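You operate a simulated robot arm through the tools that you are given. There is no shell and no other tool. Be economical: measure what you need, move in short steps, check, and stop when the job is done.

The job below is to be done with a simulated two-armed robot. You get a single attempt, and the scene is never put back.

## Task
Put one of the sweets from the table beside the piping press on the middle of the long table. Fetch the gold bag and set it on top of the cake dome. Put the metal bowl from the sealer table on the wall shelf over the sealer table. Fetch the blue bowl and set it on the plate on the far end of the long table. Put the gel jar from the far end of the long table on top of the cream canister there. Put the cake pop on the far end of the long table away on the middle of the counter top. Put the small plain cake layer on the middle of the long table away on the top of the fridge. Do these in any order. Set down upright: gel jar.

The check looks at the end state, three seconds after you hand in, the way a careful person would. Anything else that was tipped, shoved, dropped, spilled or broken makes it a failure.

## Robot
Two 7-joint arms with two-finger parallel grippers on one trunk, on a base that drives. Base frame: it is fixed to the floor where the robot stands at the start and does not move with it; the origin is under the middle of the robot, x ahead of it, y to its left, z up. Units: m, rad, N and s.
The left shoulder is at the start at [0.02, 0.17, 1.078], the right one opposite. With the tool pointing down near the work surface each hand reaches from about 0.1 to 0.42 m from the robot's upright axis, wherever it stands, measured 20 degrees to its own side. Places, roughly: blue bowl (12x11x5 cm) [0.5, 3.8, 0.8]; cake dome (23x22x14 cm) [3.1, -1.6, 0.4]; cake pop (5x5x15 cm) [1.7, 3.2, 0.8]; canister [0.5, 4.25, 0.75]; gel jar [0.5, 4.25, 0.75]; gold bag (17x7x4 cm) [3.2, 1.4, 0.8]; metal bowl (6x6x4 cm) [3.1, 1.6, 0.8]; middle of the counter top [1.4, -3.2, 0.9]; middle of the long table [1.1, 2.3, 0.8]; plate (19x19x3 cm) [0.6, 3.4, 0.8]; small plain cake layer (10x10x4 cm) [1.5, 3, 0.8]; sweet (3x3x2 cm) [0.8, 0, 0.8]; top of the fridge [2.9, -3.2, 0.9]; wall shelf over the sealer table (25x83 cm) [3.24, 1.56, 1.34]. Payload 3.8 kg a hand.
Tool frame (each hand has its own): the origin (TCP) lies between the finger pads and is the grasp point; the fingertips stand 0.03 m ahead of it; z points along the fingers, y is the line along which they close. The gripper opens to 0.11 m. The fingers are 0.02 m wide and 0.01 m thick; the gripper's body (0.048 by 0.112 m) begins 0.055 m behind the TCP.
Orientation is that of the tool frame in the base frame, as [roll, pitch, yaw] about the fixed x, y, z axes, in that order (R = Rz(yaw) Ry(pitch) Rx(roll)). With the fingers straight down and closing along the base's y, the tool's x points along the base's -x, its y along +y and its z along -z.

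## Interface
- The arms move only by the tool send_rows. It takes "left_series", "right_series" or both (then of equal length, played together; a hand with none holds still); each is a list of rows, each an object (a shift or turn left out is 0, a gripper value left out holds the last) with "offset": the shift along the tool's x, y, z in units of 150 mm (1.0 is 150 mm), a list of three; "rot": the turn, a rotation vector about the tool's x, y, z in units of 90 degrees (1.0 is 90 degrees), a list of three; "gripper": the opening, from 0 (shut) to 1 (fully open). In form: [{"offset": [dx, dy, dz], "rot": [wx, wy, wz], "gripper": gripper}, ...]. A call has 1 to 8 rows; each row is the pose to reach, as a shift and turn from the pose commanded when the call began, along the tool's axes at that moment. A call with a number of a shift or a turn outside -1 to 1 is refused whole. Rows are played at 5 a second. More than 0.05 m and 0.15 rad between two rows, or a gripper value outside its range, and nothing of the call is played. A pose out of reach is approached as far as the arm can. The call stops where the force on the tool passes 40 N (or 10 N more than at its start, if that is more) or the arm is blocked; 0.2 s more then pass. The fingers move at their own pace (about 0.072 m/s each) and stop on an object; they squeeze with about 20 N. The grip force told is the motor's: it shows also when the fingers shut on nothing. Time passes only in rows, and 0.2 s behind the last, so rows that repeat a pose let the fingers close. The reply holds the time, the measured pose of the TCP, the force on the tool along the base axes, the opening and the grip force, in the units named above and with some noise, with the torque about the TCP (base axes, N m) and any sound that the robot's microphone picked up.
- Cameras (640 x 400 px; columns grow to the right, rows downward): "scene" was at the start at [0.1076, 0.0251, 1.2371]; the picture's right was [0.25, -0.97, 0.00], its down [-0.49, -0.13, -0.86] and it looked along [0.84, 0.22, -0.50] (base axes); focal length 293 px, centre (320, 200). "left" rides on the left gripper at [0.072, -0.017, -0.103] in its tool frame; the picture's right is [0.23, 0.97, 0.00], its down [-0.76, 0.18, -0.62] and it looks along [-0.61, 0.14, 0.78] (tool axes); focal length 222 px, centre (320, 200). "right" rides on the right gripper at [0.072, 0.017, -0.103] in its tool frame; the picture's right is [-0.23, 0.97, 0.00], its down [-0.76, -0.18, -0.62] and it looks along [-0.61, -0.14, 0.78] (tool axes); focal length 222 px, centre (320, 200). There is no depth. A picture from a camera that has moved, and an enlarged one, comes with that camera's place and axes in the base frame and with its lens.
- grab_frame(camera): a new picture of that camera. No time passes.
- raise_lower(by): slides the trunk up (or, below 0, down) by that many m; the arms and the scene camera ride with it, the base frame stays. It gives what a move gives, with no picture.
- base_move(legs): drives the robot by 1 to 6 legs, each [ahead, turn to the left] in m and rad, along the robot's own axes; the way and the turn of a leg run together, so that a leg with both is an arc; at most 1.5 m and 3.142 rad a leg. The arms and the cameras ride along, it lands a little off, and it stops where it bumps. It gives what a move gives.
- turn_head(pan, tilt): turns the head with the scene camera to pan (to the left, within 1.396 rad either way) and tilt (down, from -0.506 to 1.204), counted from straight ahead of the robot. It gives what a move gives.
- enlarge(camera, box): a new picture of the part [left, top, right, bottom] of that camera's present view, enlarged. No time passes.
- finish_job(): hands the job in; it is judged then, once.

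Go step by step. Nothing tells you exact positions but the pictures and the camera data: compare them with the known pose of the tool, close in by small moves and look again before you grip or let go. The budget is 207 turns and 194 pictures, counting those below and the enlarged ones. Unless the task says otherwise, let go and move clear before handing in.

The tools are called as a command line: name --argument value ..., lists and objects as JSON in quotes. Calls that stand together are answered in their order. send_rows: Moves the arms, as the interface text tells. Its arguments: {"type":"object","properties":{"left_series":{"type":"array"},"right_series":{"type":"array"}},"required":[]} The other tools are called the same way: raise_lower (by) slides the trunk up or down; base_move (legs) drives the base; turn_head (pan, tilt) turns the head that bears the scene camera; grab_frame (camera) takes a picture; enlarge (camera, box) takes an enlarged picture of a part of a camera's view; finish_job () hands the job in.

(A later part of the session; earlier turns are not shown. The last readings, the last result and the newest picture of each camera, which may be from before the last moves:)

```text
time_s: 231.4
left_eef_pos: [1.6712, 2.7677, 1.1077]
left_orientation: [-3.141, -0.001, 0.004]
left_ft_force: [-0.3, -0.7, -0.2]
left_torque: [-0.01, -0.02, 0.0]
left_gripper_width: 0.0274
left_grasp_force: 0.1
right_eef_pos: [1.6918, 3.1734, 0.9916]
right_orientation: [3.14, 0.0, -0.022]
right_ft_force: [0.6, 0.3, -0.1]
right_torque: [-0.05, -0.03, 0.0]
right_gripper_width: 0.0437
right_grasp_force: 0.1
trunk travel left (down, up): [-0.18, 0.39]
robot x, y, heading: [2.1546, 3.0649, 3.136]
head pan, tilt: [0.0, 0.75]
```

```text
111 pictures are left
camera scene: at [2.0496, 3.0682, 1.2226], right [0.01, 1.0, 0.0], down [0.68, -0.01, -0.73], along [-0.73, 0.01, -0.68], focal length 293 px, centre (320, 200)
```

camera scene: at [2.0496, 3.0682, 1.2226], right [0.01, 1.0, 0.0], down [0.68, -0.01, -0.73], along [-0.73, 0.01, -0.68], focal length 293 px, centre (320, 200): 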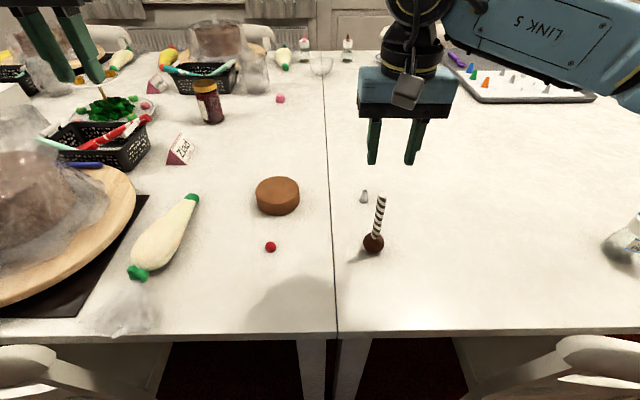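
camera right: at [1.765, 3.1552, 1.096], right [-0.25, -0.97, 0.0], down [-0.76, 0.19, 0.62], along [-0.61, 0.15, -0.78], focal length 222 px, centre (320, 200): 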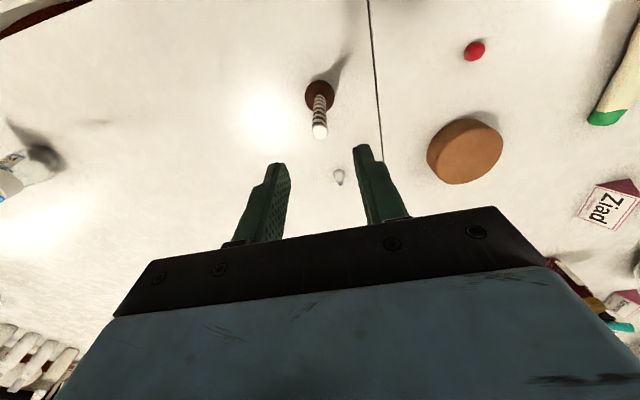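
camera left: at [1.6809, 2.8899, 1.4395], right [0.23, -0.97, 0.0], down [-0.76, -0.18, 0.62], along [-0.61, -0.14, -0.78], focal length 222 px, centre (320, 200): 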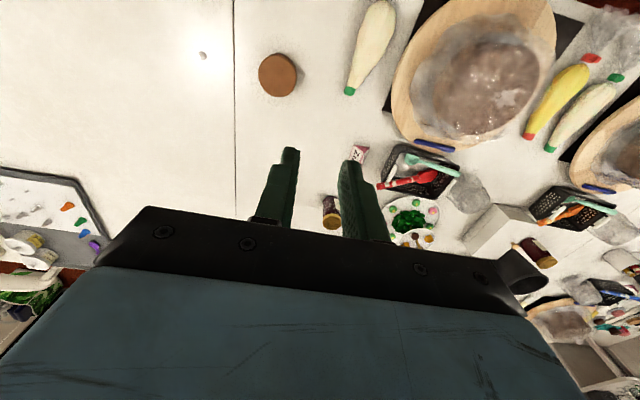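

send_rows --right_series '[{"offset": [-0.01, -0.005, 0.25]}, {"offset": [-0.01, -0.005, 0.5]}, {"offset": [-0.01, -0.005, 0.7]}, {"offset": [-0.01, -0.005, 0.86]}, {"offset": [-0.01, -0.005, 0.86]}]'

grab_frame --camera "right"

enlarge --camera "scene" --box '[300, 130, 460, 280]'

```text
time_s: 232.6
left_eef_pos: [1.6707, 2.7675, 1.1074]
left_orientation: [3.141, 0.001, 0.003]
left_ft_force: [-0.1, -0.5, -0.8]
left_torque: [-0.02, -0.04, 0.01]
left_gripper_width: 0.0273
left_grasp_force: 0.1
right_eef_pos: [1.6928, 3.1732, 0.8636]
right_orientation: [3.139, 0.001, -0.02]
right_ft_force: [-0.3, -0.4, 0.7]
right_torque: [-0.01, -0.03, 0.05]
right_gripper_width: 0.0442
right_grasp_force: 0.0
trunk travel left (down, up): [-0.18, 0.39]
robot x, y, heading: [2.1525, 3.064, 3.135]
head pan, tilt: [0.0, 0.75]
```

```text
110 pictures are left
camera right: at [1.7645, 3.1556, 0.9664], right [-0.25, -0.97, 0.0], down [-0.76, 0.19, 0.62], along [-0.61, 0.15, -0.78], focal length 222 px, centre (320, 200)
```

right: 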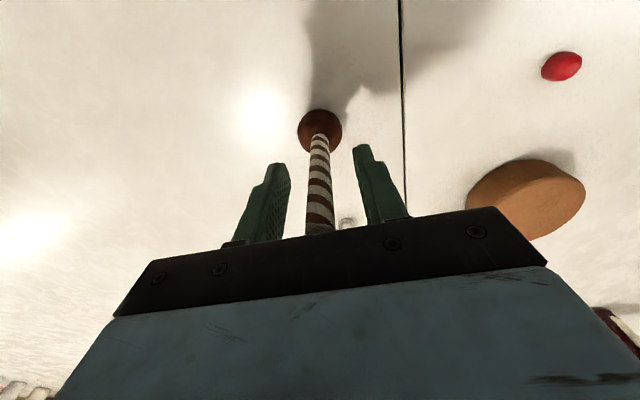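

```text
2.67 times, centred on (380, 205) of scene
camera zoom: at [2.0497, 3.0684, 1.2227], right [0.01, 1.0, 0.0], down [0.68, -0.01, -0.73], along [-0.73, 0.01, -0.68], focal length 781 px, centre (160, 187)
```

zoom: 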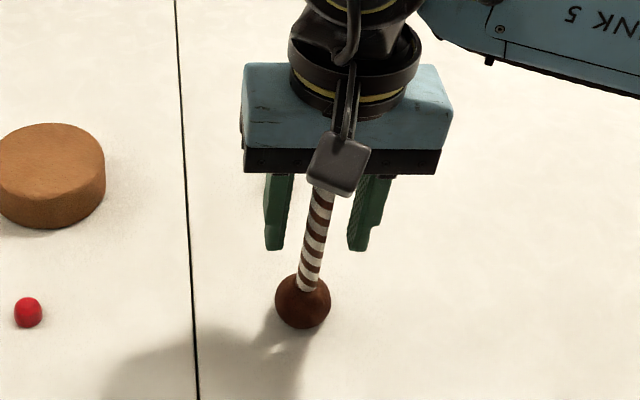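

send_rows --right_series '[{"gripper": 0.0}, {}, {}, {}, {}, {"offset": [0, 0, -0.1]}, {"offset": [0, 0, -0.3]}, {"offset": [0, 0, -0.5]}]'

grab_frame --camera "right"

grab_frame --camera "scene"

```text
time_s: 234.4
left_eef_pos: [1.6713, 2.7685, 1.107]
left_orientation: [3.141, 0.0, 0.003]
left_ft_force: [-0.3, -0.8, -1.7]
left_torque: [0.04, -0.01, 0.02]
left_gripper_width: 0.0275
left_grasp_force: 0.2
right_eef_pos: [1.6915, 3.1717, 0.937]
right_orientation: [3.14, 0.002, -0.02]
right_ft_force: [-0.2, 0.6, -0.6]
right_torque: [-0.01, -0.01, -0.02]
right_gripper_width: 0.0137
right_grasp_force: 19.5
trunk travel left (down, up): [-0.18, 0.39]
robot x, y, heading: [2.1574, 3.0652, 3.133]
head pan, tilt: [0.0, 0.75]
```

```text
108 pictures are left
camera right: at [1.7635, 3.154, 1.0406], right [-0.25, -0.97, 0.0], down [-0.76, 0.19, 0.62], along [-0.61, 0.15, -0.78], focal length 222 px, centre (320, 200)
```

right: 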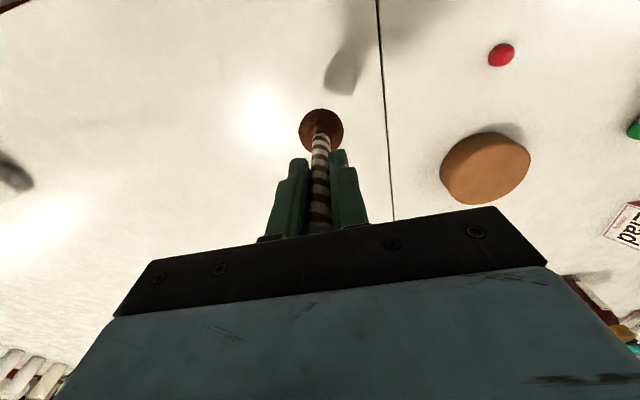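

```text
107 pictures are left
camera scene: at [2.0498, 3.0683, 1.2227], right [0.01, 1.0, 0.0], down [0.68, -0.01, -0.73], along [-0.73, 0.01, -0.68], focal length 293 px, centre (320, 200)
```

scene: 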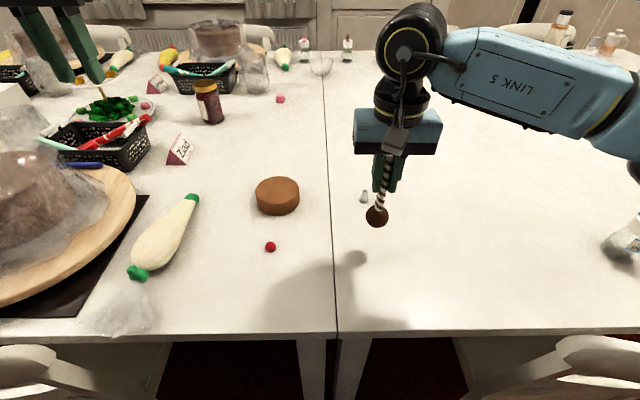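

Cake pop is held upright. Now the cake layer with the left hand; first I'll bring it over, open fully, with the right hand moved aside.

send_rows --right_series '[{"offset": [0.1, -0.2, -0.2]}, {"offset": [0.2, -0.4, -0.4]}, {"offset": [0.3, -0.5, -0.6]}, {"offset": [0.4, -0.6, -0.7]}, {"offset": [0.4, -0.6, -0.7]}]' --left_series '[{"offset": [-0.15, -0.25, 0], "gripper": 1.0}, {"offset": [-0.3, -0.45, 0]}, {"offset": [-0.45, -0.65, 0]}, {"offset": [-0.6, -0.85, 0]}, {"offset": [-0.7, -1.0, 0]}]'

send_rows --left_series '[{"offset": [-0.03, -0.2, 0.2]}, {"offset": [-0.06, -0.4, 0.4]}, {"offset": [-0.06, -0.4, 0.6]}, {"offset": [-0.06, -0.4, 0.6]}]'

grab_frame --camera "left"

grab_frame --camera "scene"

```text
time_s: 235.6
left_eef_pos: [1.5646, 2.9207, 1.1095]
left_orientation: [3.139, -0.001, 0.003]
left_ft_force: [-0.6, 0.7, 0.5]
left_torque: [-0.01, -0.02, -0.05]
left_gripper_width: 0.1102
left_grasp_force: 0.1
right_eef_pos: [1.7507, 3.264, 1.0436]
right_orientation: [3.141, 0.002, -0.021]
right_ft_force: [0.6, -0.5, 0.0]
right_torque: [-0.03, -0.01, 0.03]
right_gripper_width: 0.0137
right_grasp_force: 20.0
trunk travel left (down, up): [-0.18, 0.39]
robot x, y, heading: [2.1534, 3.0685, 3.134]
head pan, tilt: [0.0, 0.75]
```

```text
time_s: 236.6
left_eef_pos: [1.5571, 2.9795, 1.0176]
left_orientation: [3.141, 0.0, 0.002]
left_ft_force: [0.8, -0.9, -0.9]
left_torque: [0.02, 0.0, 0.0]
left_gripper_width: 0.1101
left_grasp_force: 0.0
right_eef_pos: [1.7507, 3.2633, 1.0448]
right_orientation: [3.14, 0.004, -0.021]
right_ft_force: [-0.3, 0.4, -0.1]
right_torque: [0.03, 0.02, -0.03]
right_gripper_width: 0.0138
right_grasp_force: 19.9
trunk travel left (down, up): [-0.18, 0.39]
robot x, y, heading: [2.1515, 3.0638, 3.132]
head pan, tilt: [0.0, 0.75]
```

```text
106 pictures are left
camera left: at [1.628, 2.9964, 1.1218], right [0.23, -0.97, 0.0], down [-0.76, -0.18, 0.62], along [-0.61, -0.14, -0.78], focal length 222 px, centre (320, 200)
```

left: 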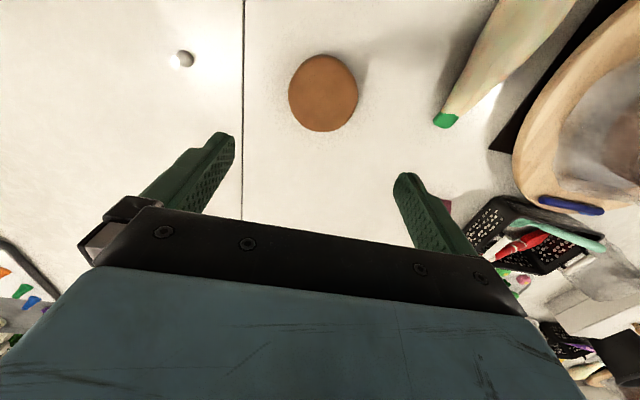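

```text
105 pictures are left
camera scene: at [2.0498, 3.0686, 1.2227], right [0.01, 1.0, 0.0], down [0.68, -0.01, -0.73], along [-0.73, 0.01, -0.68], focal length 293 px, centre (320, 200)
```

scene: 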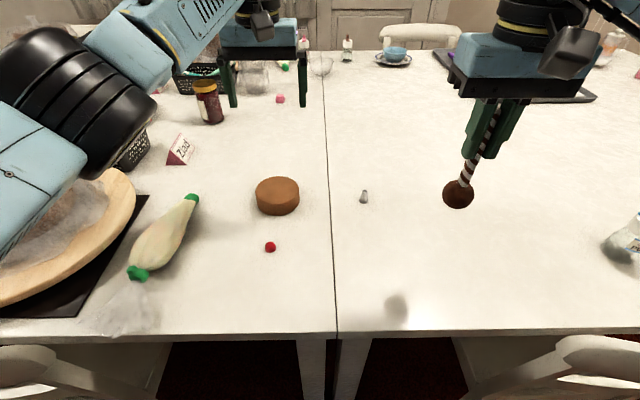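

send_rows --left_series '[{"offset": [0.005, 0.01, 0.3]}, {"offset": [0.005, 0.01, 0.6]}, {"offset": [0.005, 0.01, 0.85]}, {"offset": [0.005, 0.01, 1.0]}, {"offset": [0.005, 0.01, 1.0]}]'

grab_frame --camera "left"

enlarge --camera "scene" --box '[180, 90, 380, 250]'

```text
time_s: 237.8
left_eef_pos: [1.5587, 2.9764, 0.8662]
left_orientation: [3.141, 0.0, 0.005]
left_ft_force: [0.1, 0.5, 0.0]
left_torque: [-0.01, -0.02, 0.0]
left_gripper_width: 0.11
left_grasp_force: 0.1
right_eef_pos: [1.7497, 3.2621, 1.0435]
right_orientation: [3.141, 0.002, -0.019]
right_ft_force: [0.2, 0.5, 0.3]
right_torque: [0.0, 0.01, 0.0]
right_gripper_width: 0.0139
right_grasp_force: 20.5
trunk travel left (down, up): [-0.18, 0.39]
robot x, y, heading: [2.1513, 3.0653, 3.134]
head pan, tilt: [0.0, 0.75]
```

```text
104 pictures are left
camera left: at [1.6299, 2.9946, 0.9706], right [0.23, -0.97, 0.0], down [-0.76, -0.18, 0.62], along [-0.61, -0.14, -0.78], focal length 222 px, centre (320, 200)
```

left: 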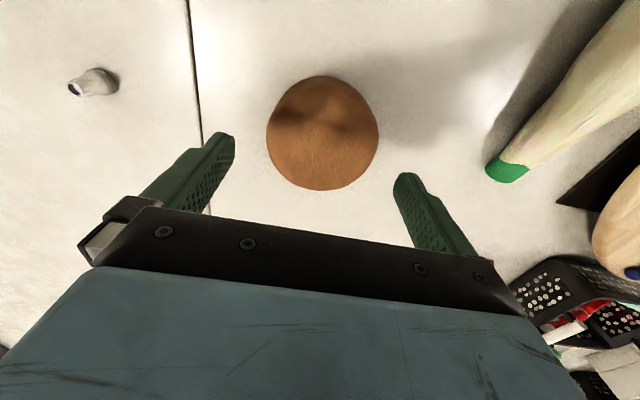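

```text
2.50 times, centred on (280, 170) of scene
camera zoom: at [2.0497, 3.0684, 1.2227], right [0.01, 1.0, 0.0], down [0.68, -0.01, -0.73], along [-0.73, 0.01, -0.68], focal length 732 px, centre (420, 275)
```

zoom: 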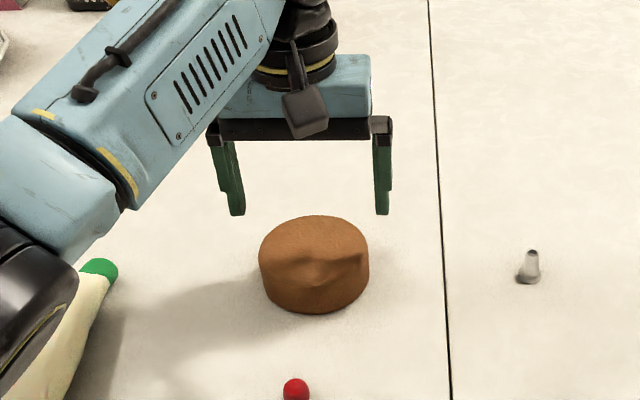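

send_rows --left_series '[{"offset": [0.015, 0, 0.15]}, {"offset": [0.015, 0, 0.3]}, {"offset": [0.015, 0, 0.46]}, {"offset": [0.015, 0, 0.46], "gripper": 0.0}, {"offset": [0.015, 0, 0.46]}, {"offset": [0.015, 0, 0.46]}, {"offset": [0.015, 0, 0.46]}]'

send_rows --left_series '[{"offset": [0, 0, -0.15]}, {"offset": [0, 0, -0.4]}, {"offset": [0, 0, -0.7]}, {"offset": [0, 0, -1.0]}]'

grab_frame --camera "left"

grab_frame --camera "scene"

```text
time_s: 239.4
left_eef_pos: [1.5612, 2.977, 0.798]
left_orientation: [3.141, 0.0, 0.004]
left_ft_force: [-0.3, -0.5, 1.4]
left_torque: [-0.06, 0.03, -0.03]
left_gripper_width: 0.0981
left_grasp_force: 19.5
right_eef_pos: [1.75, 3.2631, 1.0436]
right_orientation: [3.14, 0.002, -0.02]
right_ft_force: [-0.7, -0.4, -0.4]
right_torque: [0.01, 0.05, -0.03]
right_gripper_width: 0.0138
right_grasp_force: 20.0
trunk travel left (down, up): [-0.18, 0.39]
robot x, y, heading: [2.1561, 3.0663, 3.132]
head pan, tilt: [0.0, 0.75]
```

```text
time_s: 240.4
left_eef_pos: [1.5634, 2.9778, 0.9504]
left_orientation: [3.141, -0.001, 0.004]
left_ft_force: [-1.3, 0.1, -0.9]
left_torque: [0.02, 0.0, 0.0]
left_gripper_width: 0.0985
left_grasp_force: 19.7
right_eef_pos: [1.751, 3.2627, 1.0436]
right_orientation: [3.14, 0.003, -0.022]
right_ft_force: [0.2, 0.4, -0.7]
right_torque: [0.02, 0.02, -0.02]
right_gripper_width: 0.0136
right_grasp_force: 20.1
trunk travel left (down, up): [-0.18, 0.39]
robot x, y, heading: [2.1556, 3.0642, 3.137]
head pan, tilt: [0.0, 0.75]
```

```text
102 pictures are left
camera left: at [1.6346, 2.9947, 1.0539], right [0.23, -0.97, 0.0], down [-0.76, -0.18, 0.62], along [-0.6, -0.14, -0.78], focal length 222 px, centre (320, 200)
```

left: 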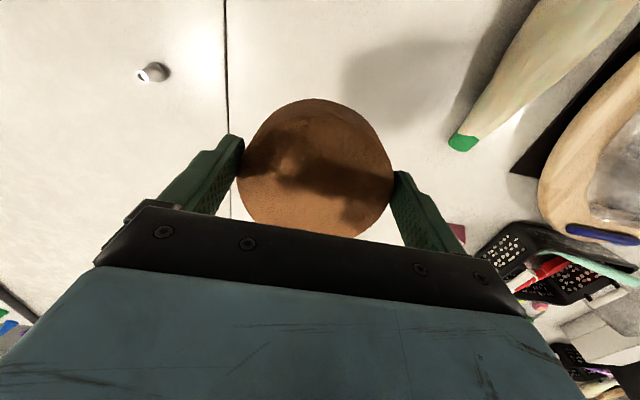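

```text
101 pictures are left
camera scene: at [2.0499, 3.068, 1.2227], right [0.01, 1.0, 0.0], down [0.68, -0.01, -0.73], along [-0.73, 0.01, -0.68], focal length 293 px, centre (320, 200)
```

scene: 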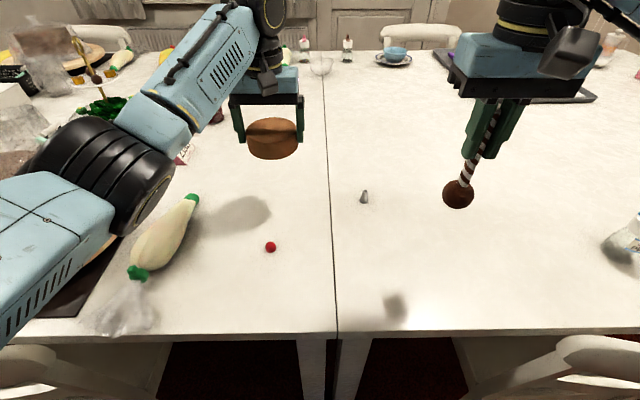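

Both cake pop and cake layer are held. I'll raise, back out, face south and look at the way to the counter and fridge.

raise_lower --by 0.38

base_move --legs '[[-0.27, 0], [0, 1.575]]'

turn_head --pan 0.0 --tilt 0.4

grab_frame --camera "scene"

```text
time_s: 244.1
left_eef_pos: [1.563, 2.9787, 1.3301]
left_orientation: [3.141, -0.002, 0.005]
left_ft_force: [-0.3, 0.4, -1.3]
left_torque: [0.01, -0.01, -0.02]
left_gripper_width: 0.0982
left_grasp_force: 19.9
right_eef_pos: [1.7513, 3.2625, 1.4218]
right_orientation: [3.141, 0.0, -0.022]
right_ft_force: [0.0, 1.0, 0.2]
right_torque: [0.01, -0.02, 0.01]
right_gripper_width: 0.0141
right_grasp_force: 20.4
trunk travel left (down, up): [-0.56, 0.01]
robot x, y, heading: [2.1538, 3.0608, 3.132]
head pan, tilt: [0.0, 0.75]
```

```text
time_s: 249.8
left_eef_pos: [2.5168, 2.4716, 1.3291]
left_orientation: [-3.14, -0.003, 1.57]
left_ft_force: [-0.3, 0.2, -0.7]
left_torque: [0.03, 0.04, 0.0]
left_gripper_width: 0.098
left_grasp_force: 19.7
right_eef_pos: [2.2338, 2.6591, 1.4239]
right_orientation: [3.14, 0.0, 1.546]
right_ft_force: [0.2, -0.4, -0.2]
right_torque: [0.02, -0.01, -0.01]
right_gripper_width: 0.0138
right_grasp_force: 20.4
trunk travel left (down, up): [-0.56, 0.01]
robot x, y, heading: [2.429, 3.0607, -1.578]
head pan, tilt: [0.0, 0.75]
```

```text
time_s: 250.6
left_eef_pos: [2.5163, 2.4717, 1.3291]
left_orientation: [3.141, -0.001, 1.571]
left_ft_force: [0.3, -0.3, -1.2]
left_torque: [-0.01, -0.01, 0.0]
left_gripper_width: 0.0983
left_grasp_force: 20.0
right_eef_pos: [2.2322, 2.6594, 1.4233]
right_orientation: [3.141, 0.003, 1.547]
right_ft_force: [-0.1, -0.2, -1.4]
right_torque: [0.01, -0.03, -0.01]
right_gripper_width: 0.0135
right_grasp_force: 19.9
trunk travel left (down, up): [-0.56, 0.01]
robot x, y, heading: [2.4344, 3.064, -1.582]
head pan, tilt: [0.0, 0.4]
```

```text
100 pictures are left
camera scene: at [2.4297, 2.9514, 1.6336], right [-1.0, 0.01, 0.0], down [0.0, 0.39, -0.92], along [-0.01, -0.92, -0.39], focal length 293 px, centre (320, 200)
```

scene: 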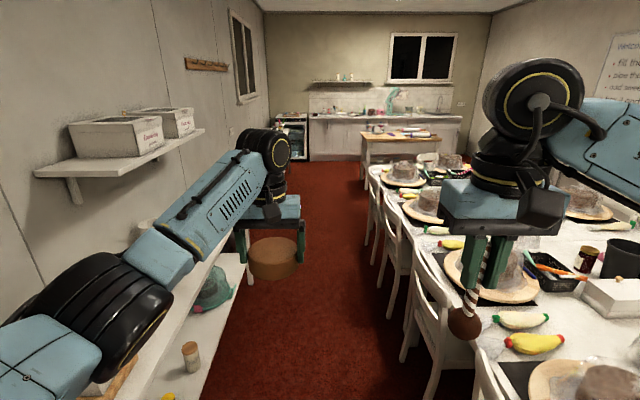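

The corridor x≈2.0–2.8 is straight and clear. Driving south 4 m.

base_move --legs '[[1.5, 0], [1.5, 0], [1.0, 0]]'

grab_frame --camera "scene"

```text
time_s: 269.2
left_eef_pos: [2.5181, -1.3655, 1.33]
left_orientation: [-3.14, -0.002, 1.576]
left_ft_force: [-0.1, 1.1, -1.0]
left_torque: [0.04, 0.01, -0.01]
left_gripper_width: 0.0982
left_grasp_force: 19.5
right_eef_pos: [2.2342, -1.1785, 1.4242]
right_orientation: [3.141, 0.002, 1.55]
right_ft_force: [-0.7, -0.1, -0.2]
right_torque: [-0.01, -0.01, 0.0]
right_gripper_width: 0.0137
right_grasp_force: 19.6
trunk travel left (down, up): [-0.56, 0.01]
robot x, y, heading: [2.4341, -0.773, -1.584]
head pan, tilt: [0.0, 0.4]
```

```text
99 pictures are left
camera scene: at [2.4296, -0.8858, 1.6337], right [-1.0, 0.01, 0.0], down [0.0, 0.39, -0.92], along [-0.01, -0.92, -0.39], focal length 293 px, centre (320, 200)
```

scene: 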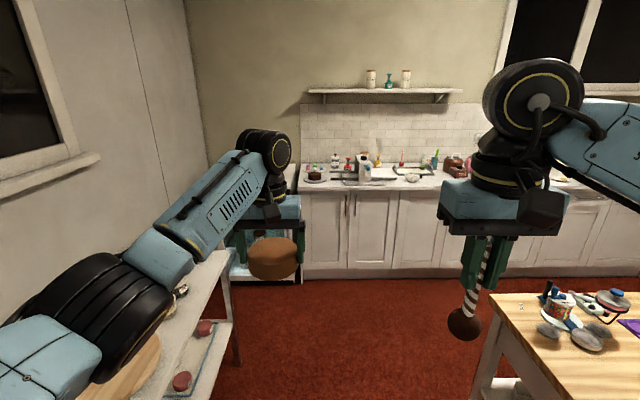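

turn_head --pan 0.7 --tilt 0.8

grab_frame --camera "scene"

grab_frame --camera "left"

```text
time_s: 270.2
left_eef_pos: [2.5185, -1.366, 1.3302]
left_orientation: [-3.141, -0.002, 1.573]
left_ft_force: [0.1, -0.2, 0.0]
left_torque: [0.01, 0.02, 0.0]
left_gripper_width: 0.0985
left_grasp_force: 20.2
right_eef_pos: [2.2345, -1.1784, 1.423]
right_orientation: [3.14, 0.002, 1.55]
right_ft_force: [0.3, 0.9, -0.7]
right_torque: [0.02, -0.01, 0.03]
right_gripper_width: 0.0139
right_grasp_force: 20.4
trunk travel left (down, up): [-0.56, 0.01]
robot x, y, heading: [2.434, -0.7722, -1.578]
head pan, tilt: [0.7, 0.799]
```

```text
98 pictures are left
camera scene: at [2.4817, -0.8555, 1.5987], right [-0.77, -0.64, 0.0], down [-0.46, 0.55, -0.7], along [0.45, -0.54, -0.72], focal length 293 px, centre (320, 200)
```

scene: 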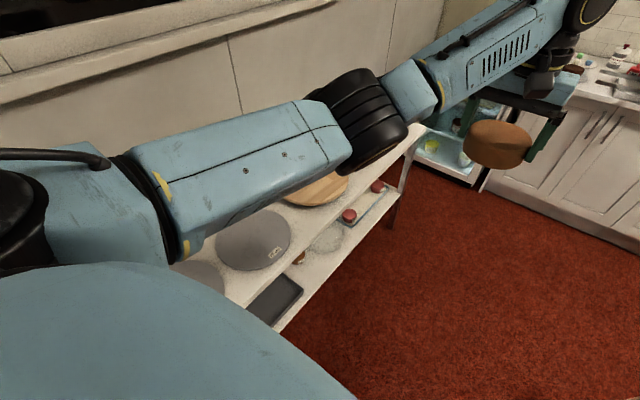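

```text
97 pictures are left
camera left: at [2.5006, -1.2933, 1.4336], right [0.97, 0.23, 0.0], down [0.18, -0.76, 0.62], along [0.14, -0.61, -0.78], focal length 222 px, centre (320, 200)
```

left: 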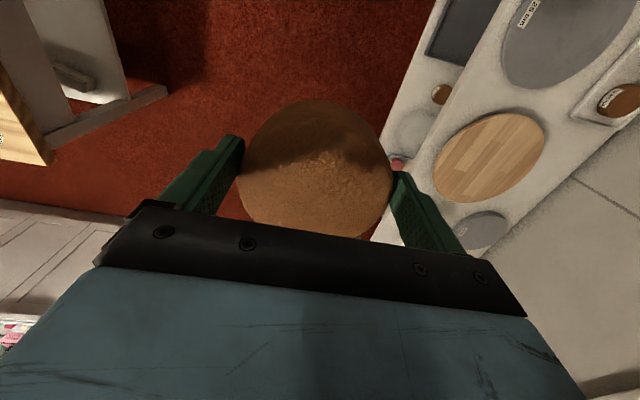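

The fridge is beyond the low bench, at the corner. I'll drive closer and look.

base_move --legs '[[1.35, 0]]'

turn_head --pan 0.3 --tilt 0.6

grab_frame --camera "scene"

grab_frame --camera "left"

```text
time_s: 276.9
left_eef_pos: [2.5205, -2.7026, 1.33]
left_orientation: [3.141, -0.002, 1.584]
left_ft_force: [-0.5, 0.1, -0.5]
left_torque: [-0.02, 0.03, 0.02]
left_gripper_width: 0.0985
left_grasp_force: 19.9
right_eef_pos: [2.234, -2.5175, 1.4234]
right_orientation: [3.142, 0.002, 1.559]
right_ft_force: [0.0, -0.3, 0.3]
right_torque: [-0.01, -0.02, -0.02]
right_gripper_width: 0.0136
right_grasp_force: 19.8
trunk travel left (down, up): [-0.56, 0.01]
robot x, y, heading: [2.4292, -2.1116, -1.568]
head pan, tilt: [0.7, 0.799]
```

```text
time_s: 277.8
left_eef_pos: [2.5212, -2.7013, 1.3291]
left_orientation: [-3.142, -0.001, 1.584]
left_ft_force: [-0.4, -0.5, -0.2]
left_torque: [0.03, -0.01, 0.02]
left_gripper_width: 0.0982
left_grasp_force: 19.4
right_eef_pos: [2.2337, -2.5158, 1.423]
right_orientation: [3.139, 0.003, 1.557]
right_ft_force: [0.0, 0.8, 1.1]
right_torque: [-0.02, 0.0, 0.0]
right_gripper_width: 0.0139
right_grasp_force: 19.9
trunk travel left (down, up): [-0.56, 0.01]
robot x, y, heading: [2.4246, -2.1104, -1.567]
head pan, tilt: [0.3, 0.6]
```

```text
96 pictures are left
camera scene: at [2.4531, -2.2145, 1.6155], right [-0.95, -0.3, 0.0], down [-0.17, 0.54, -0.82], along [0.25, -0.79, -0.57], focal length 293 px, centre (320, 200)
```

scene: 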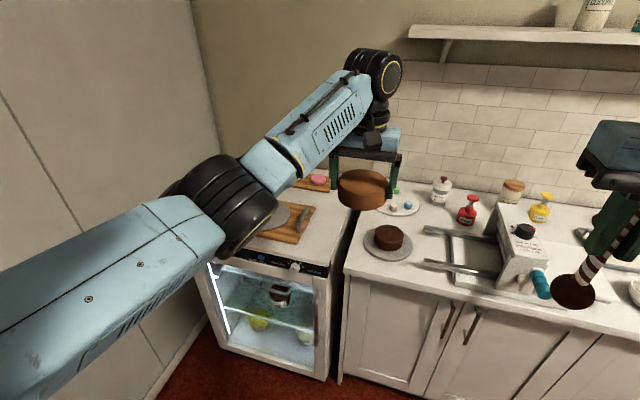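

```text
95 pictures are left
camera left: at [2.5016, -2.6294, 1.4336], right [0.97, 0.24, 0.0], down [0.19, -0.76, 0.62], along [0.15, -0.6, -0.78], focal length 222 px, centre (320, 200)
```

left: 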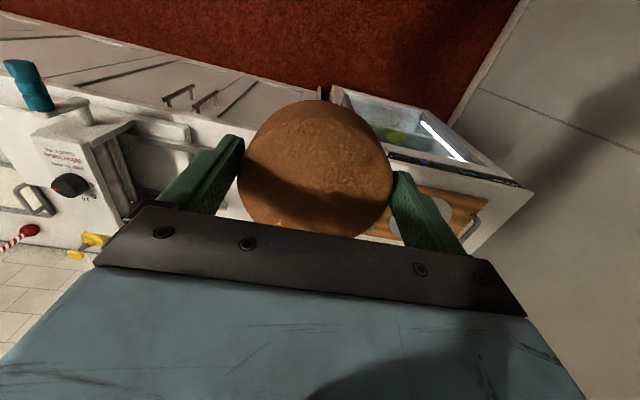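

The fridge top has boards on its left part; free strip on its right side around (2.68, −3.03). I'll move closer and look again.

base_move --legs '[[0, 0.15], [0.34, 0], [0, -0.15]]'

turn_head --pan 0.2 --tilt 0.85

grab_frame --camera "scene"

grab_frame --camera "left"

```text
time_s: 281.3
left_eef_pos: [2.5723, -3.0376, 1.3308]
left_orientation: [-3.141, -0.001, 1.59]
left_ft_force: [0.3, -0.1, -1.6]
left_torque: [0.02, -0.03, -0.03]
left_gripper_width: 0.0984
left_grasp_force: 20.0
right_eef_pos: [2.2868, -2.8538, 1.4237]
right_orientation: [3.14, 0.002, 1.561]
right_ft_force: [0.2, 0.6, -0.3]
right_torque: [0.0, -0.02, -0.03]
right_gripper_width: 0.0139
right_grasp_force: 20.1
trunk travel left (down, up): [-0.56, 0.01]
robot x, y, heading: [2.4792, -2.444, -1.563]
head pan, tilt: [0.3, 0.6]
```

```text
time_s: 282.1
left_eef_pos: [2.5734, -3.0378, 1.3301]
left_orientation: [-3.139, -0.001, 1.586]
left_ft_force: [-0.1, 0.2, -1.1]
left_torque: [-0.03, -0.02, -0.03]
left_gripper_width: 0.0981
left_grasp_force: 19.6
right_eef_pos: [2.2869, -2.8545, 1.4226]
right_orientation: [3.141, 0.002, 1.561]
right_ft_force: [0.7, 0.2, -0.9]
right_torque: [-0.01, 0.01, 0.0]
right_gripper_width: 0.014
right_grasp_force: 20.4
trunk travel left (down, up): [-0.56, 0.01]
robot x, y, heading: [2.4766, -2.4457, -1.564]
head pan, tilt: [0.201, 0.85]
```

```text
94 pictures are left
camera scene: at [2.4946, -2.5421, 1.5947], right [-0.98, -0.2, 0.0], down [-0.15, 0.73, -0.66], along [0.13, -0.65, -0.75], focal length 293 px, centre (320, 200)
```

scene: 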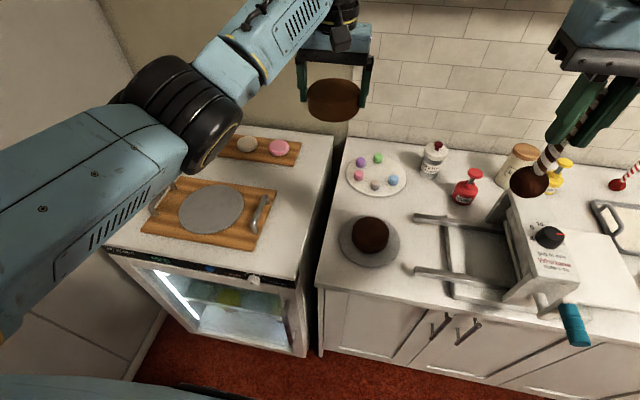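

```text
93 pictures are left
camera left: at [2.555, -2.9646, 1.4338], right [0.97, 0.24, 0.0], down [0.19, -0.76, 0.62], along [0.15, -0.6, -0.78], focal length 222 px, centre (320, 200)
```

left: 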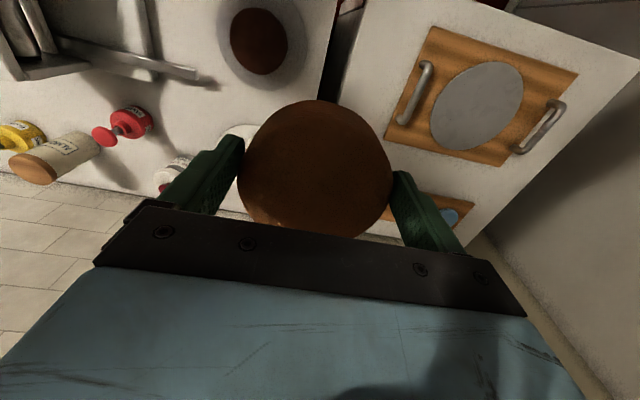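

Free strip on the fridge top is x≈2.60–2.74; I'll aim the cake layer at (2.668, −3.08).

base_move --legs '[[0.04, 0]]'

send_rows --left_series '[{"offset": [0, 0.2, 0]}, {"offset": [0, 0.4, 0]}, {"offset": [0, 0.62, 0]}, {"offset": [0, 0.62, 0]}]'

raise_lower --by -0.29

grab_frame --camera "left"

grab_frame --camera "scene"

```text
time_s: 282.9
left_eef_pos: [2.5736, -3.074, 1.3313]
left_orientation: [-3.14, 0.002, 1.585]
left_ft_force: [-0.2, 0.3, -1.0]
left_torque: [0.01, 0.01, 0.0]
left_gripper_width: 0.0981
left_grasp_force: 19.9
right_eef_pos: [2.2863, -2.8891, 1.4239]
right_orientation: [3.14, 0.003, 1.564]
right_ft_force: [-0.2, 0.1, 0.1]
right_torque: [-0.02, -0.02, 0.01]
right_gripper_width: 0.0141
right_grasp_force: 19.9
trunk travel left (down, up): [-0.56, 0.01]
robot x, y, heading: [2.4821, -2.4875, -1.564]
head pan, tilt: [0.201, 0.85]
```

```text
time_s: 283.9
left_eef_pos: [2.6678, -3.0772, 1.3299]
left_orientation: [3.14, 0.0, 1.586]
left_ft_force: [-0.2, 0.1, -0.6]
left_torque: [-0.01, 0.01, -0.01]
left_gripper_width: 0.0985
left_grasp_force: 20.7
right_eef_pos: [2.2865, -2.8915, 1.4232]
right_orientation: [3.139, 0.003, 1.562]
right_ft_force: [-0.4, -0.3, -0.3]
right_torque: [0.0, -0.03, -0.04]
right_gripper_width: 0.0138
right_grasp_force: 20.1
trunk travel left (down, up): [-0.56, 0.01]
robot x, y, heading: [2.4809, -2.4841, -1.573]
head pan, tilt: [0.201, 0.85]
```

```text
time_s: 286.9
left_eef_pos: [2.6676, -3.0763, 1.039]
left_orientation: [-3.14, 0.0, 1.583]
left_ft_force: [-0.2, 0.2, -2.4]
left_torque: [0.01, 0.02, -0.03]
left_gripper_width: 0.0981
left_grasp_force: 20.3
right_eef_pos: [2.287, -2.8927, 1.1335]
right_orientation: [3.14, 0.003, 1.562]
right_ft_force: [-0.2, 0.5, -0.1]
right_torque: [-0.01, 0.02, 0.03]
right_gripper_width: 0.0139
right_grasp_force: 19.6
trunk travel left (down, up): [-0.27, 0.3]
robot x, y, heading: [2.4792, -2.488, -1.569]
head pan, tilt: [0.201, 0.85]
```

```text
92 pictures are left
camera left: at [2.6495, -3.0045, 1.1425], right [0.97, 0.24, 0.0], down [0.19, -0.76, 0.62], along [0.15, -0.6, -0.78], focal length 222 px, centre (320, 200)
```

left: 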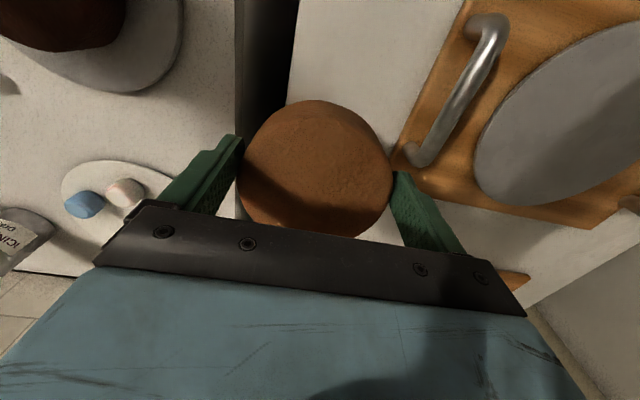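

```text
91 pictures are left
camera scene: at [2.4946, -2.5813, 1.3047], right [-0.98, -0.2, 0.0], down [-0.15, 0.74, -0.66], along [0.13, -0.65, -0.75], focal length 293 px, centre (320, 200)
```

scene: 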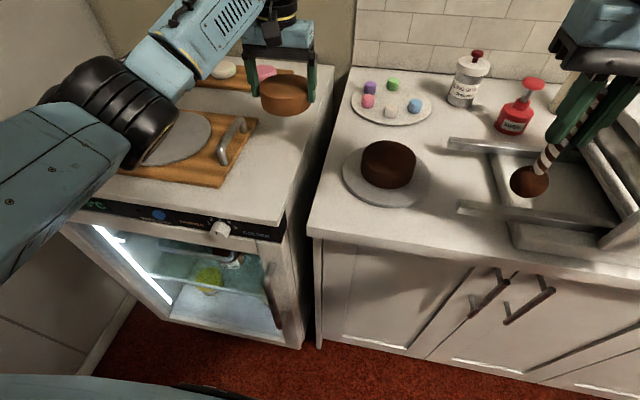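

The strip is only about 12 cm wide, so I'll rotate the left gripper 90° so the fingers sit front/back of the cake, clear of the board.

send_rows --left_series '[{"rot": [0, 0, 0.09]}, {"rot": [0, 0, 0.18]}, {"rot": [0, 0, 0.27]}, {"rot": [0, 0, 0.36]}, {"rot": [0, 0, 0.45]}, {"rot": [0, 0, 0.54]}, {"rot": [0, 0, 0.63]}, {"rot": [0, 0, 0.72]}]'

send_rows --left_series '[{"rot": [0, 0, 0.09]}, {"rot": [0, 0, 0.18]}, {"rot": [0, 0, 0.28]}, {"rot": [0, 0, 0.28]}]'

grab_frame --camera "left"

grab_frame --camera "scene"

```text
time_s: 288.7
left_eef_pos: [2.6691, -3.0764, 1.0385]
left_orientation: [-3.141, -0.001, 0.451]
left_ft_force: [0.1, -0.1, -0.9]
left_torque: [0.02, 0.02, 0.0]
left_gripper_width: 0.0984
left_grasp_force: 20.4
right_eef_pos: [2.2877, -2.8927, 1.1334]
right_orientation: [3.139, 0.003, 1.561]
right_ft_force: [-0.2, 0.6, -0.3]
right_torque: [0.03, 0.0, -0.05]
right_gripper_width: 0.014
right_grasp_force: 20.1
trunk travel left (down, up): [-0.27, 0.3]
robot x, y, heading: [2.4765, -2.4864, -1.569]
head pan, tilt: [0.201, 0.85]
```

```text
refused: row 3 steps farther than a row can; nothing moved
```

```text
90 pictures are left
camera left: at [2.7254, -3.0298, 1.1429], right [0.63, -0.78, 0.0], down [-0.61, -0.49, 0.62], along [-0.49, -0.39, -0.78], focal length 222 px, centre (320, 200)
```

left: 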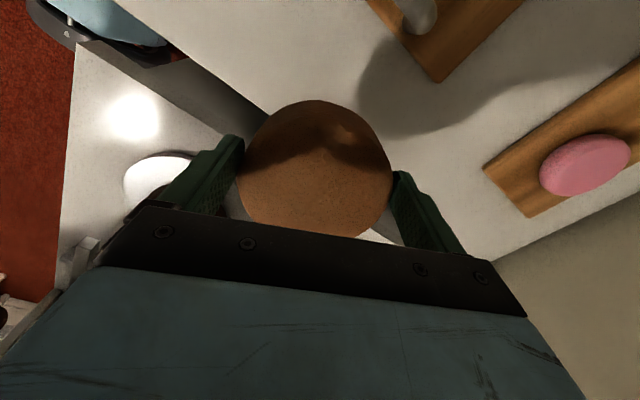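

```text
89 pictures are left
camera scene: at [2.4946, -2.5814, 1.3046], right [-0.98, -0.2, 0.0], down [-0.15, 0.74, -0.66], along [0.13, -0.65, -0.75], focal length 293 px, centre (320, 200)
```

scene: 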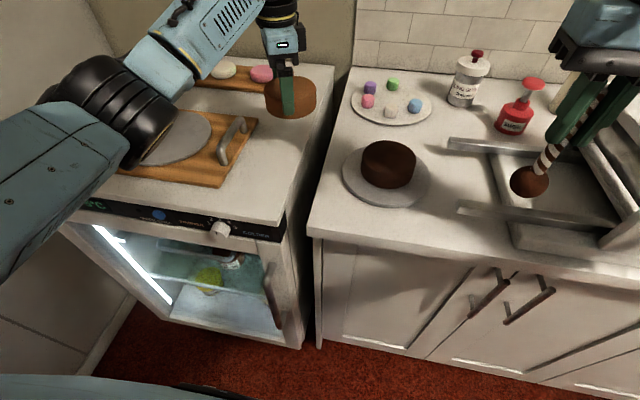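

The diagonal finger line is already clear of the board. I'll shift 2 cm to x=2.69 and lower.

send_rows --left_series '[{"offset": [0.126, 0.061, 0]}, {"offset": [0.126, 0.061, 0.18]}, {"offset": [0.126, 0.061, 0.36]}, {"offset": [0.126, 0.061, 0.36]}]'

grab_frame --camera "left"

enlarge --camera "scene" --box '[180, 40, 380, 200]'

```text
time_s: 289.7
left_eef_pos: [2.6873, -3.0757, 0.9846]
left_orientation: [-3.14, 0.002, 0.453]
left_ft_force: [0.3, -0.2, -0.8]
left_torque: [0.04, 0.0, 0.0]
left_gripper_width: 0.0979
left_grasp_force: 19.8
right_eef_pos: [2.2871, -2.8919, 1.1332]
right_orientation: [3.14, 0.003, 1.564]
right_ft_force: [-0.9, 0.7, -1.2]
right_torque: [0.01, -0.02, 0.05]
right_gripper_width: 0.0139
right_grasp_force: 19.9
trunk travel left (down, up): [-0.27, 0.3]
robot x, y, heading: [2.4818, -2.481, -1.568]
head pan, tilt: [0.201, 0.85]
```

```text
88 pictures are left
camera left: at [2.7445, -3.0291, 1.0875], right [0.63, -0.78, 0.0], down [-0.61, -0.49, 0.62], along [-0.48, -0.39, -0.78], focal length 222 px, centre (320, 200)
```

left: 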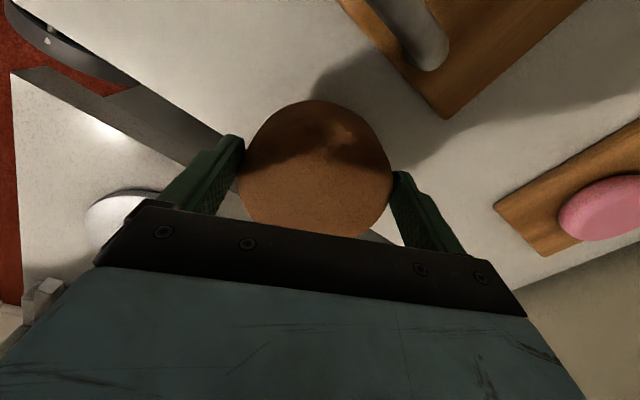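

```text
2.50 times, centred on (280, 120) of scene
camera zoom: at [2.4943, -2.5814, 1.3046], right [-0.98, -0.2, 0.0], down [-0.15, 0.74, -0.66], along [0.13, -0.65, -0.75], focal length 732 px, centre (420, 400)
```

zoom: 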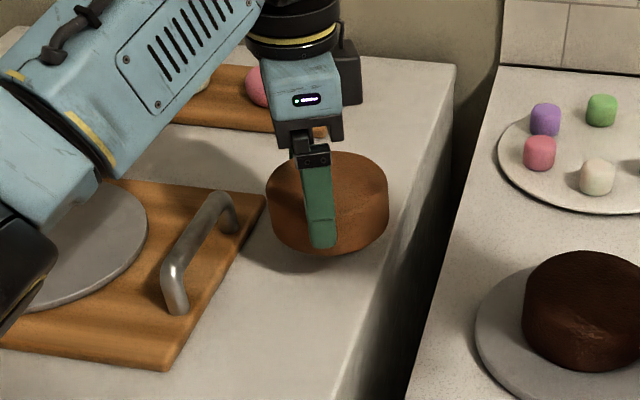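

send_rows --left_series '[{"offset": [0, 0, 0.04]}, {"offset": [0, 0, 0.08]}, {"offset": [0, 0, 0.11]}, {"offset": [0, 0, 0.11]}]'

enlarge --camera "scene" --box '[180, 40, 380, 200]'

```text
time_s: 290.7
left_eef_pos: [2.6891, -3.0761, 0.9681]
left_orientation: [-3.14, -0.001, 0.454]
left_ft_force: [0.1, 0.0, -1.0]
left_torque: [-0.01, -0.01, -0.01]
left_gripper_width: 0.0979
left_grasp_force: 20.1
right_eef_pos: [2.2874, -2.892, 1.1331]
right_orientation: [3.14, 0.004, 1.563]
right_ft_force: [-0.2, -0.3, -0.3]
right_torque: [0.04, 0.0, 0.01]
right_gripper_width: 0.0139
right_grasp_force: 20.0
trunk travel left (down, up): [-0.27, 0.3]
robot x, y, heading: [2.4788, -2.4833, -1.564]
head pan, tilt: [0.201, 0.85]
```

```text
2.50 times, centred on (280, 120) of scene
camera zoom: at [2.4946, -2.5814, 1.3046], right [-0.98, -0.2, 0.0], down [-0.15, 0.74, -0.66], along [0.13, -0.65, -0.75], focal length 732 px, centre (420, 400)
```

zoom: 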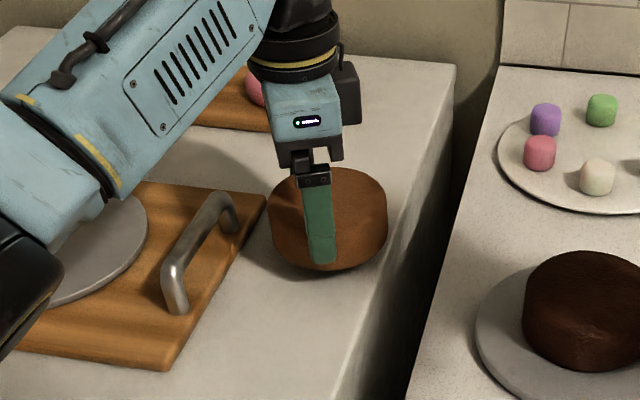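

send_rows --left_series '[{"offset": [0, 0, 0.02]}, {"offset": [0, 0, 0.04]}, {"offset": [0, 0, 0.04]}]'

send_rows --left_series '[{"offset": [0, 0, 0.02]}, {"offset": [0, 0, 0.03]}, {"offset": [0, 0, 0.03]}]'

enlarge --camera "scene" --box '[180, 40, 380, 200]'

```text
time_s: 291.5
left_eef_pos: [2.691, -3.076, 0.9627]
left_orientation: [3.141, 0.0, 0.454]
left_ft_force: [0.3, 0.3, 0.5]
left_torque: [0.04, -0.02, 0.01]
left_gripper_width: 0.0982
left_grasp_force: 19.8
right_eef_pos: [2.2861, -2.8916, 1.1341]
right_orientation: [3.14, 0.003, 1.562]
right_ft_force: [-0.4, -0.5, -0.2]
right_torque: [0.0, -0.02, 0.0]
right_gripper_width: 0.0138
right_grasp_force: 19.8
trunk travel left (down, up): [-0.27, 0.3]
robot x, y, heading: [2.4769, -2.4855, -1.573]
head pan, tilt: [0.201, 0.85]
```

```text
time_s: 292.3
left_eef_pos: [2.6887, -3.0764, 0.9568]
left_orientation: [-3.139, 0.0, 0.454]
left_ft_force: [-0.5, -0.8, -0.7]
left_torque: [0.0, -0.03, 0.04]
left_gripper_width: 0.0982
left_grasp_force: 20.3
right_eef_pos: [2.2867, -2.8924, 1.1328]
right_orientation: [3.138, 0.004, 1.563]
right_ft_force: [0.5, 0.1, -0.1]
right_torque: [0.05, 0.0, 0.01]
right_gripper_width: 0.0138
right_grasp_force: 19.6
trunk travel left (down, up): [-0.27, 0.3]
robot x, y, heading: [2.4797, -2.4831, -1.571]
head pan, tilt: [0.201, 0.85]
```

```text
2.50 times, centred on (280, 120) of scene
camera zoom: at [2.4946, -2.5814, 1.3046], right [-0.98, -0.2, 0.0], down [-0.15, 0.74, -0.66], along [0.13, -0.65, -0.75], focal length 732 px, centre (420, 400)
```

zoom: 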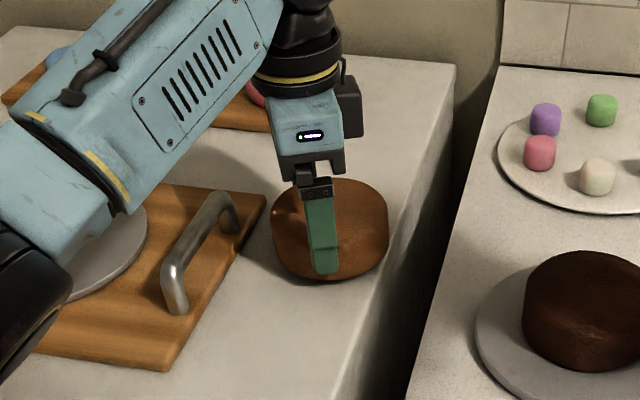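

send_rows --left_series '[{"offset": [0, 0, 0.015]}, {"offset": [0, 0, 0.025]}, {"offset": [0, 0, 0.025]}]'

send_rows --left_series '[{"offset": [0, 0, 0.015]}, {"offset": [0, 0, 0.025]}, {"offset": [0, 0, 0.025]}]'

enlarge --camera "scene" --box '[180, 40, 380, 200]'

```text
time_s: 293.1
left_eef_pos: [2.6884, -3.0778, 0.9531]
left_orientation: [-3.14, 0.0, 0.453]
left_ft_force: [0.3, 0.3, -0.7]
left_torque: [0.04, 0.0, 0.0]
left_gripper_width: 0.0983
left_grasp_force: 20.1
right_eef_pos: [2.2869, -2.8924, 1.1356]
right_orientation: [3.141, 0.003, 1.563]
right_ft_force: [0.5, -0.6, -0.3]
right_torque: [-0.01, 0.02, -0.02]
right_gripper_width: 0.0139
right_grasp_force: 20.0
trunk travel left (down, up): [-0.27, 0.3]
robot x, y, heading: [2.481, -2.4822, -1.568]
head pan, tilt: [0.201, 0.85]
```

```text
time_s: 293.9
left_eef_pos: [2.6896, -3.077, 0.9502]
left_orientation: [-3.14, 0.003, 0.453]
left_ft_force: [-0.1, -0.1, -1.8]
left_torque: [0.04, -0.04, -0.02]
left_gripper_width: 0.0981
left_grasp_force: 19.7
right_eef_pos: [2.2867, -2.8923, 1.1327]
right_orientation: [3.139, 0.002, 1.562]
right_ft_force: [-0.1, -0.1, 0.0]
right_torque: [0.0, -0.01, 0.01]
right_gripper_width: 0.0136
right_grasp_force: 19.9
trunk travel left (down, up): [-0.27, 0.3]
robot x, y, heading: [2.4785, -2.4847, -1.568]
head pan, tilt: [0.201, 0.85]
```

```text
2.50 times, centred on (280, 120) of scene
camera zoom: at [2.4946, -2.5814, 1.3046], right [-0.98, -0.2, 0.0], down [-0.15, 0.74, -0.66], along [0.13, -0.65, -0.75], focal length 732 px, centre (420, 400)
```

zoom: 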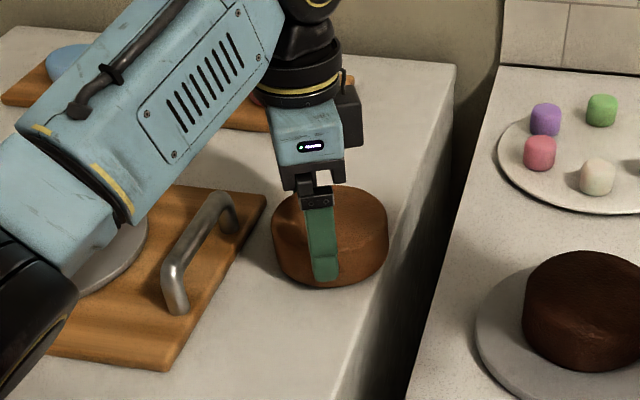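

send_rows --left_series '[{"offset": [0, 0, 0.015]}, {"offset": [0, 0, 0.025]}, {"offset": [0, 0, 0.025]}]'

send_rows --left_series '[{"offset": [0, 0, 0.015]}, {"offset": [0, 0, 0.025]}, {"offset": [0, 0, 0.025]}]'

enlarge --camera "scene" --box '[180, 40, 380, 200]'

```text
time_s: 294.7
left_eef_pos: [2.6893, -3.0764, 0.9471]
left_orientation: [3.139, 0.002, 0.454]
left_ft_force: [2.1, -0.3, 9.6]
left_torque: [0.26, 0.12, -0.06]
left_gripper_width: 0.0982
left_grasp_force: 20.0
right_eef_pos: [2.2875, -2.8912, 1.1329]
right_orientation: [3.139, 0.003, 1.563]
right_ft_force: [-0.1, -0.1, 0.4]
right_torque: [-0.02, -0.02, 0.02]
right_gripper_width: 0.0137
right_grasp_force: 20.3
trunk travel left (down, up): [-0.27, 0.3]
robot x, y, heading: [2.4788, -2.4889, -1.568]
head pan, tilt: [0.201, 0.85]
```

```text
time_s: 295.5
left_eef_pos: [2.6887, -3.0764, 0.9439]
left_orientation: [3.137, 0.004, 0.452]
left_ft_force: [2.3, -5.7, 19.3]
left_torque: [-0.29, 0.13, 0.02]
left_gripper_width: 0.0983
left_grasp_force: 19.9
right_eef_pos: [2.2858, -2.8909, 1.1336]
right_orientation: [3.14, 0.003, 1.562]
right_ft_force: [-0.7, -0.6, -0.1]
right_torque: [0.04, 0.0, -0.03]
right_gripper_width: 0.0139
right_grasp_force: 19.9
trunk travel left (down, up): [-0.27, 0.3]
robot x, y, heading: [2.4789, -2.4831, -1.57]
head pan, tilt: [0.201, 0.85]
```

```text
2.50 times, centred on (280, 120) of scene
camera zoom: at [2.4942, -2.5803, 1.3048], right [-0.98, -0.2, 0.0], down [-0.15, 0.73, -0.66], along [0.13, -0.65, -0.75], focal length 732 px, centre (420, 400)
```

zoom: 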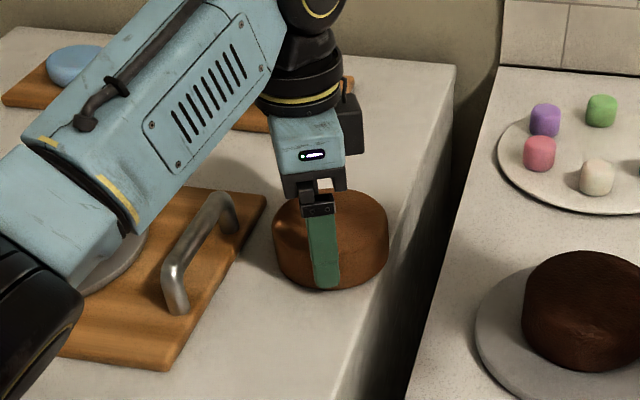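

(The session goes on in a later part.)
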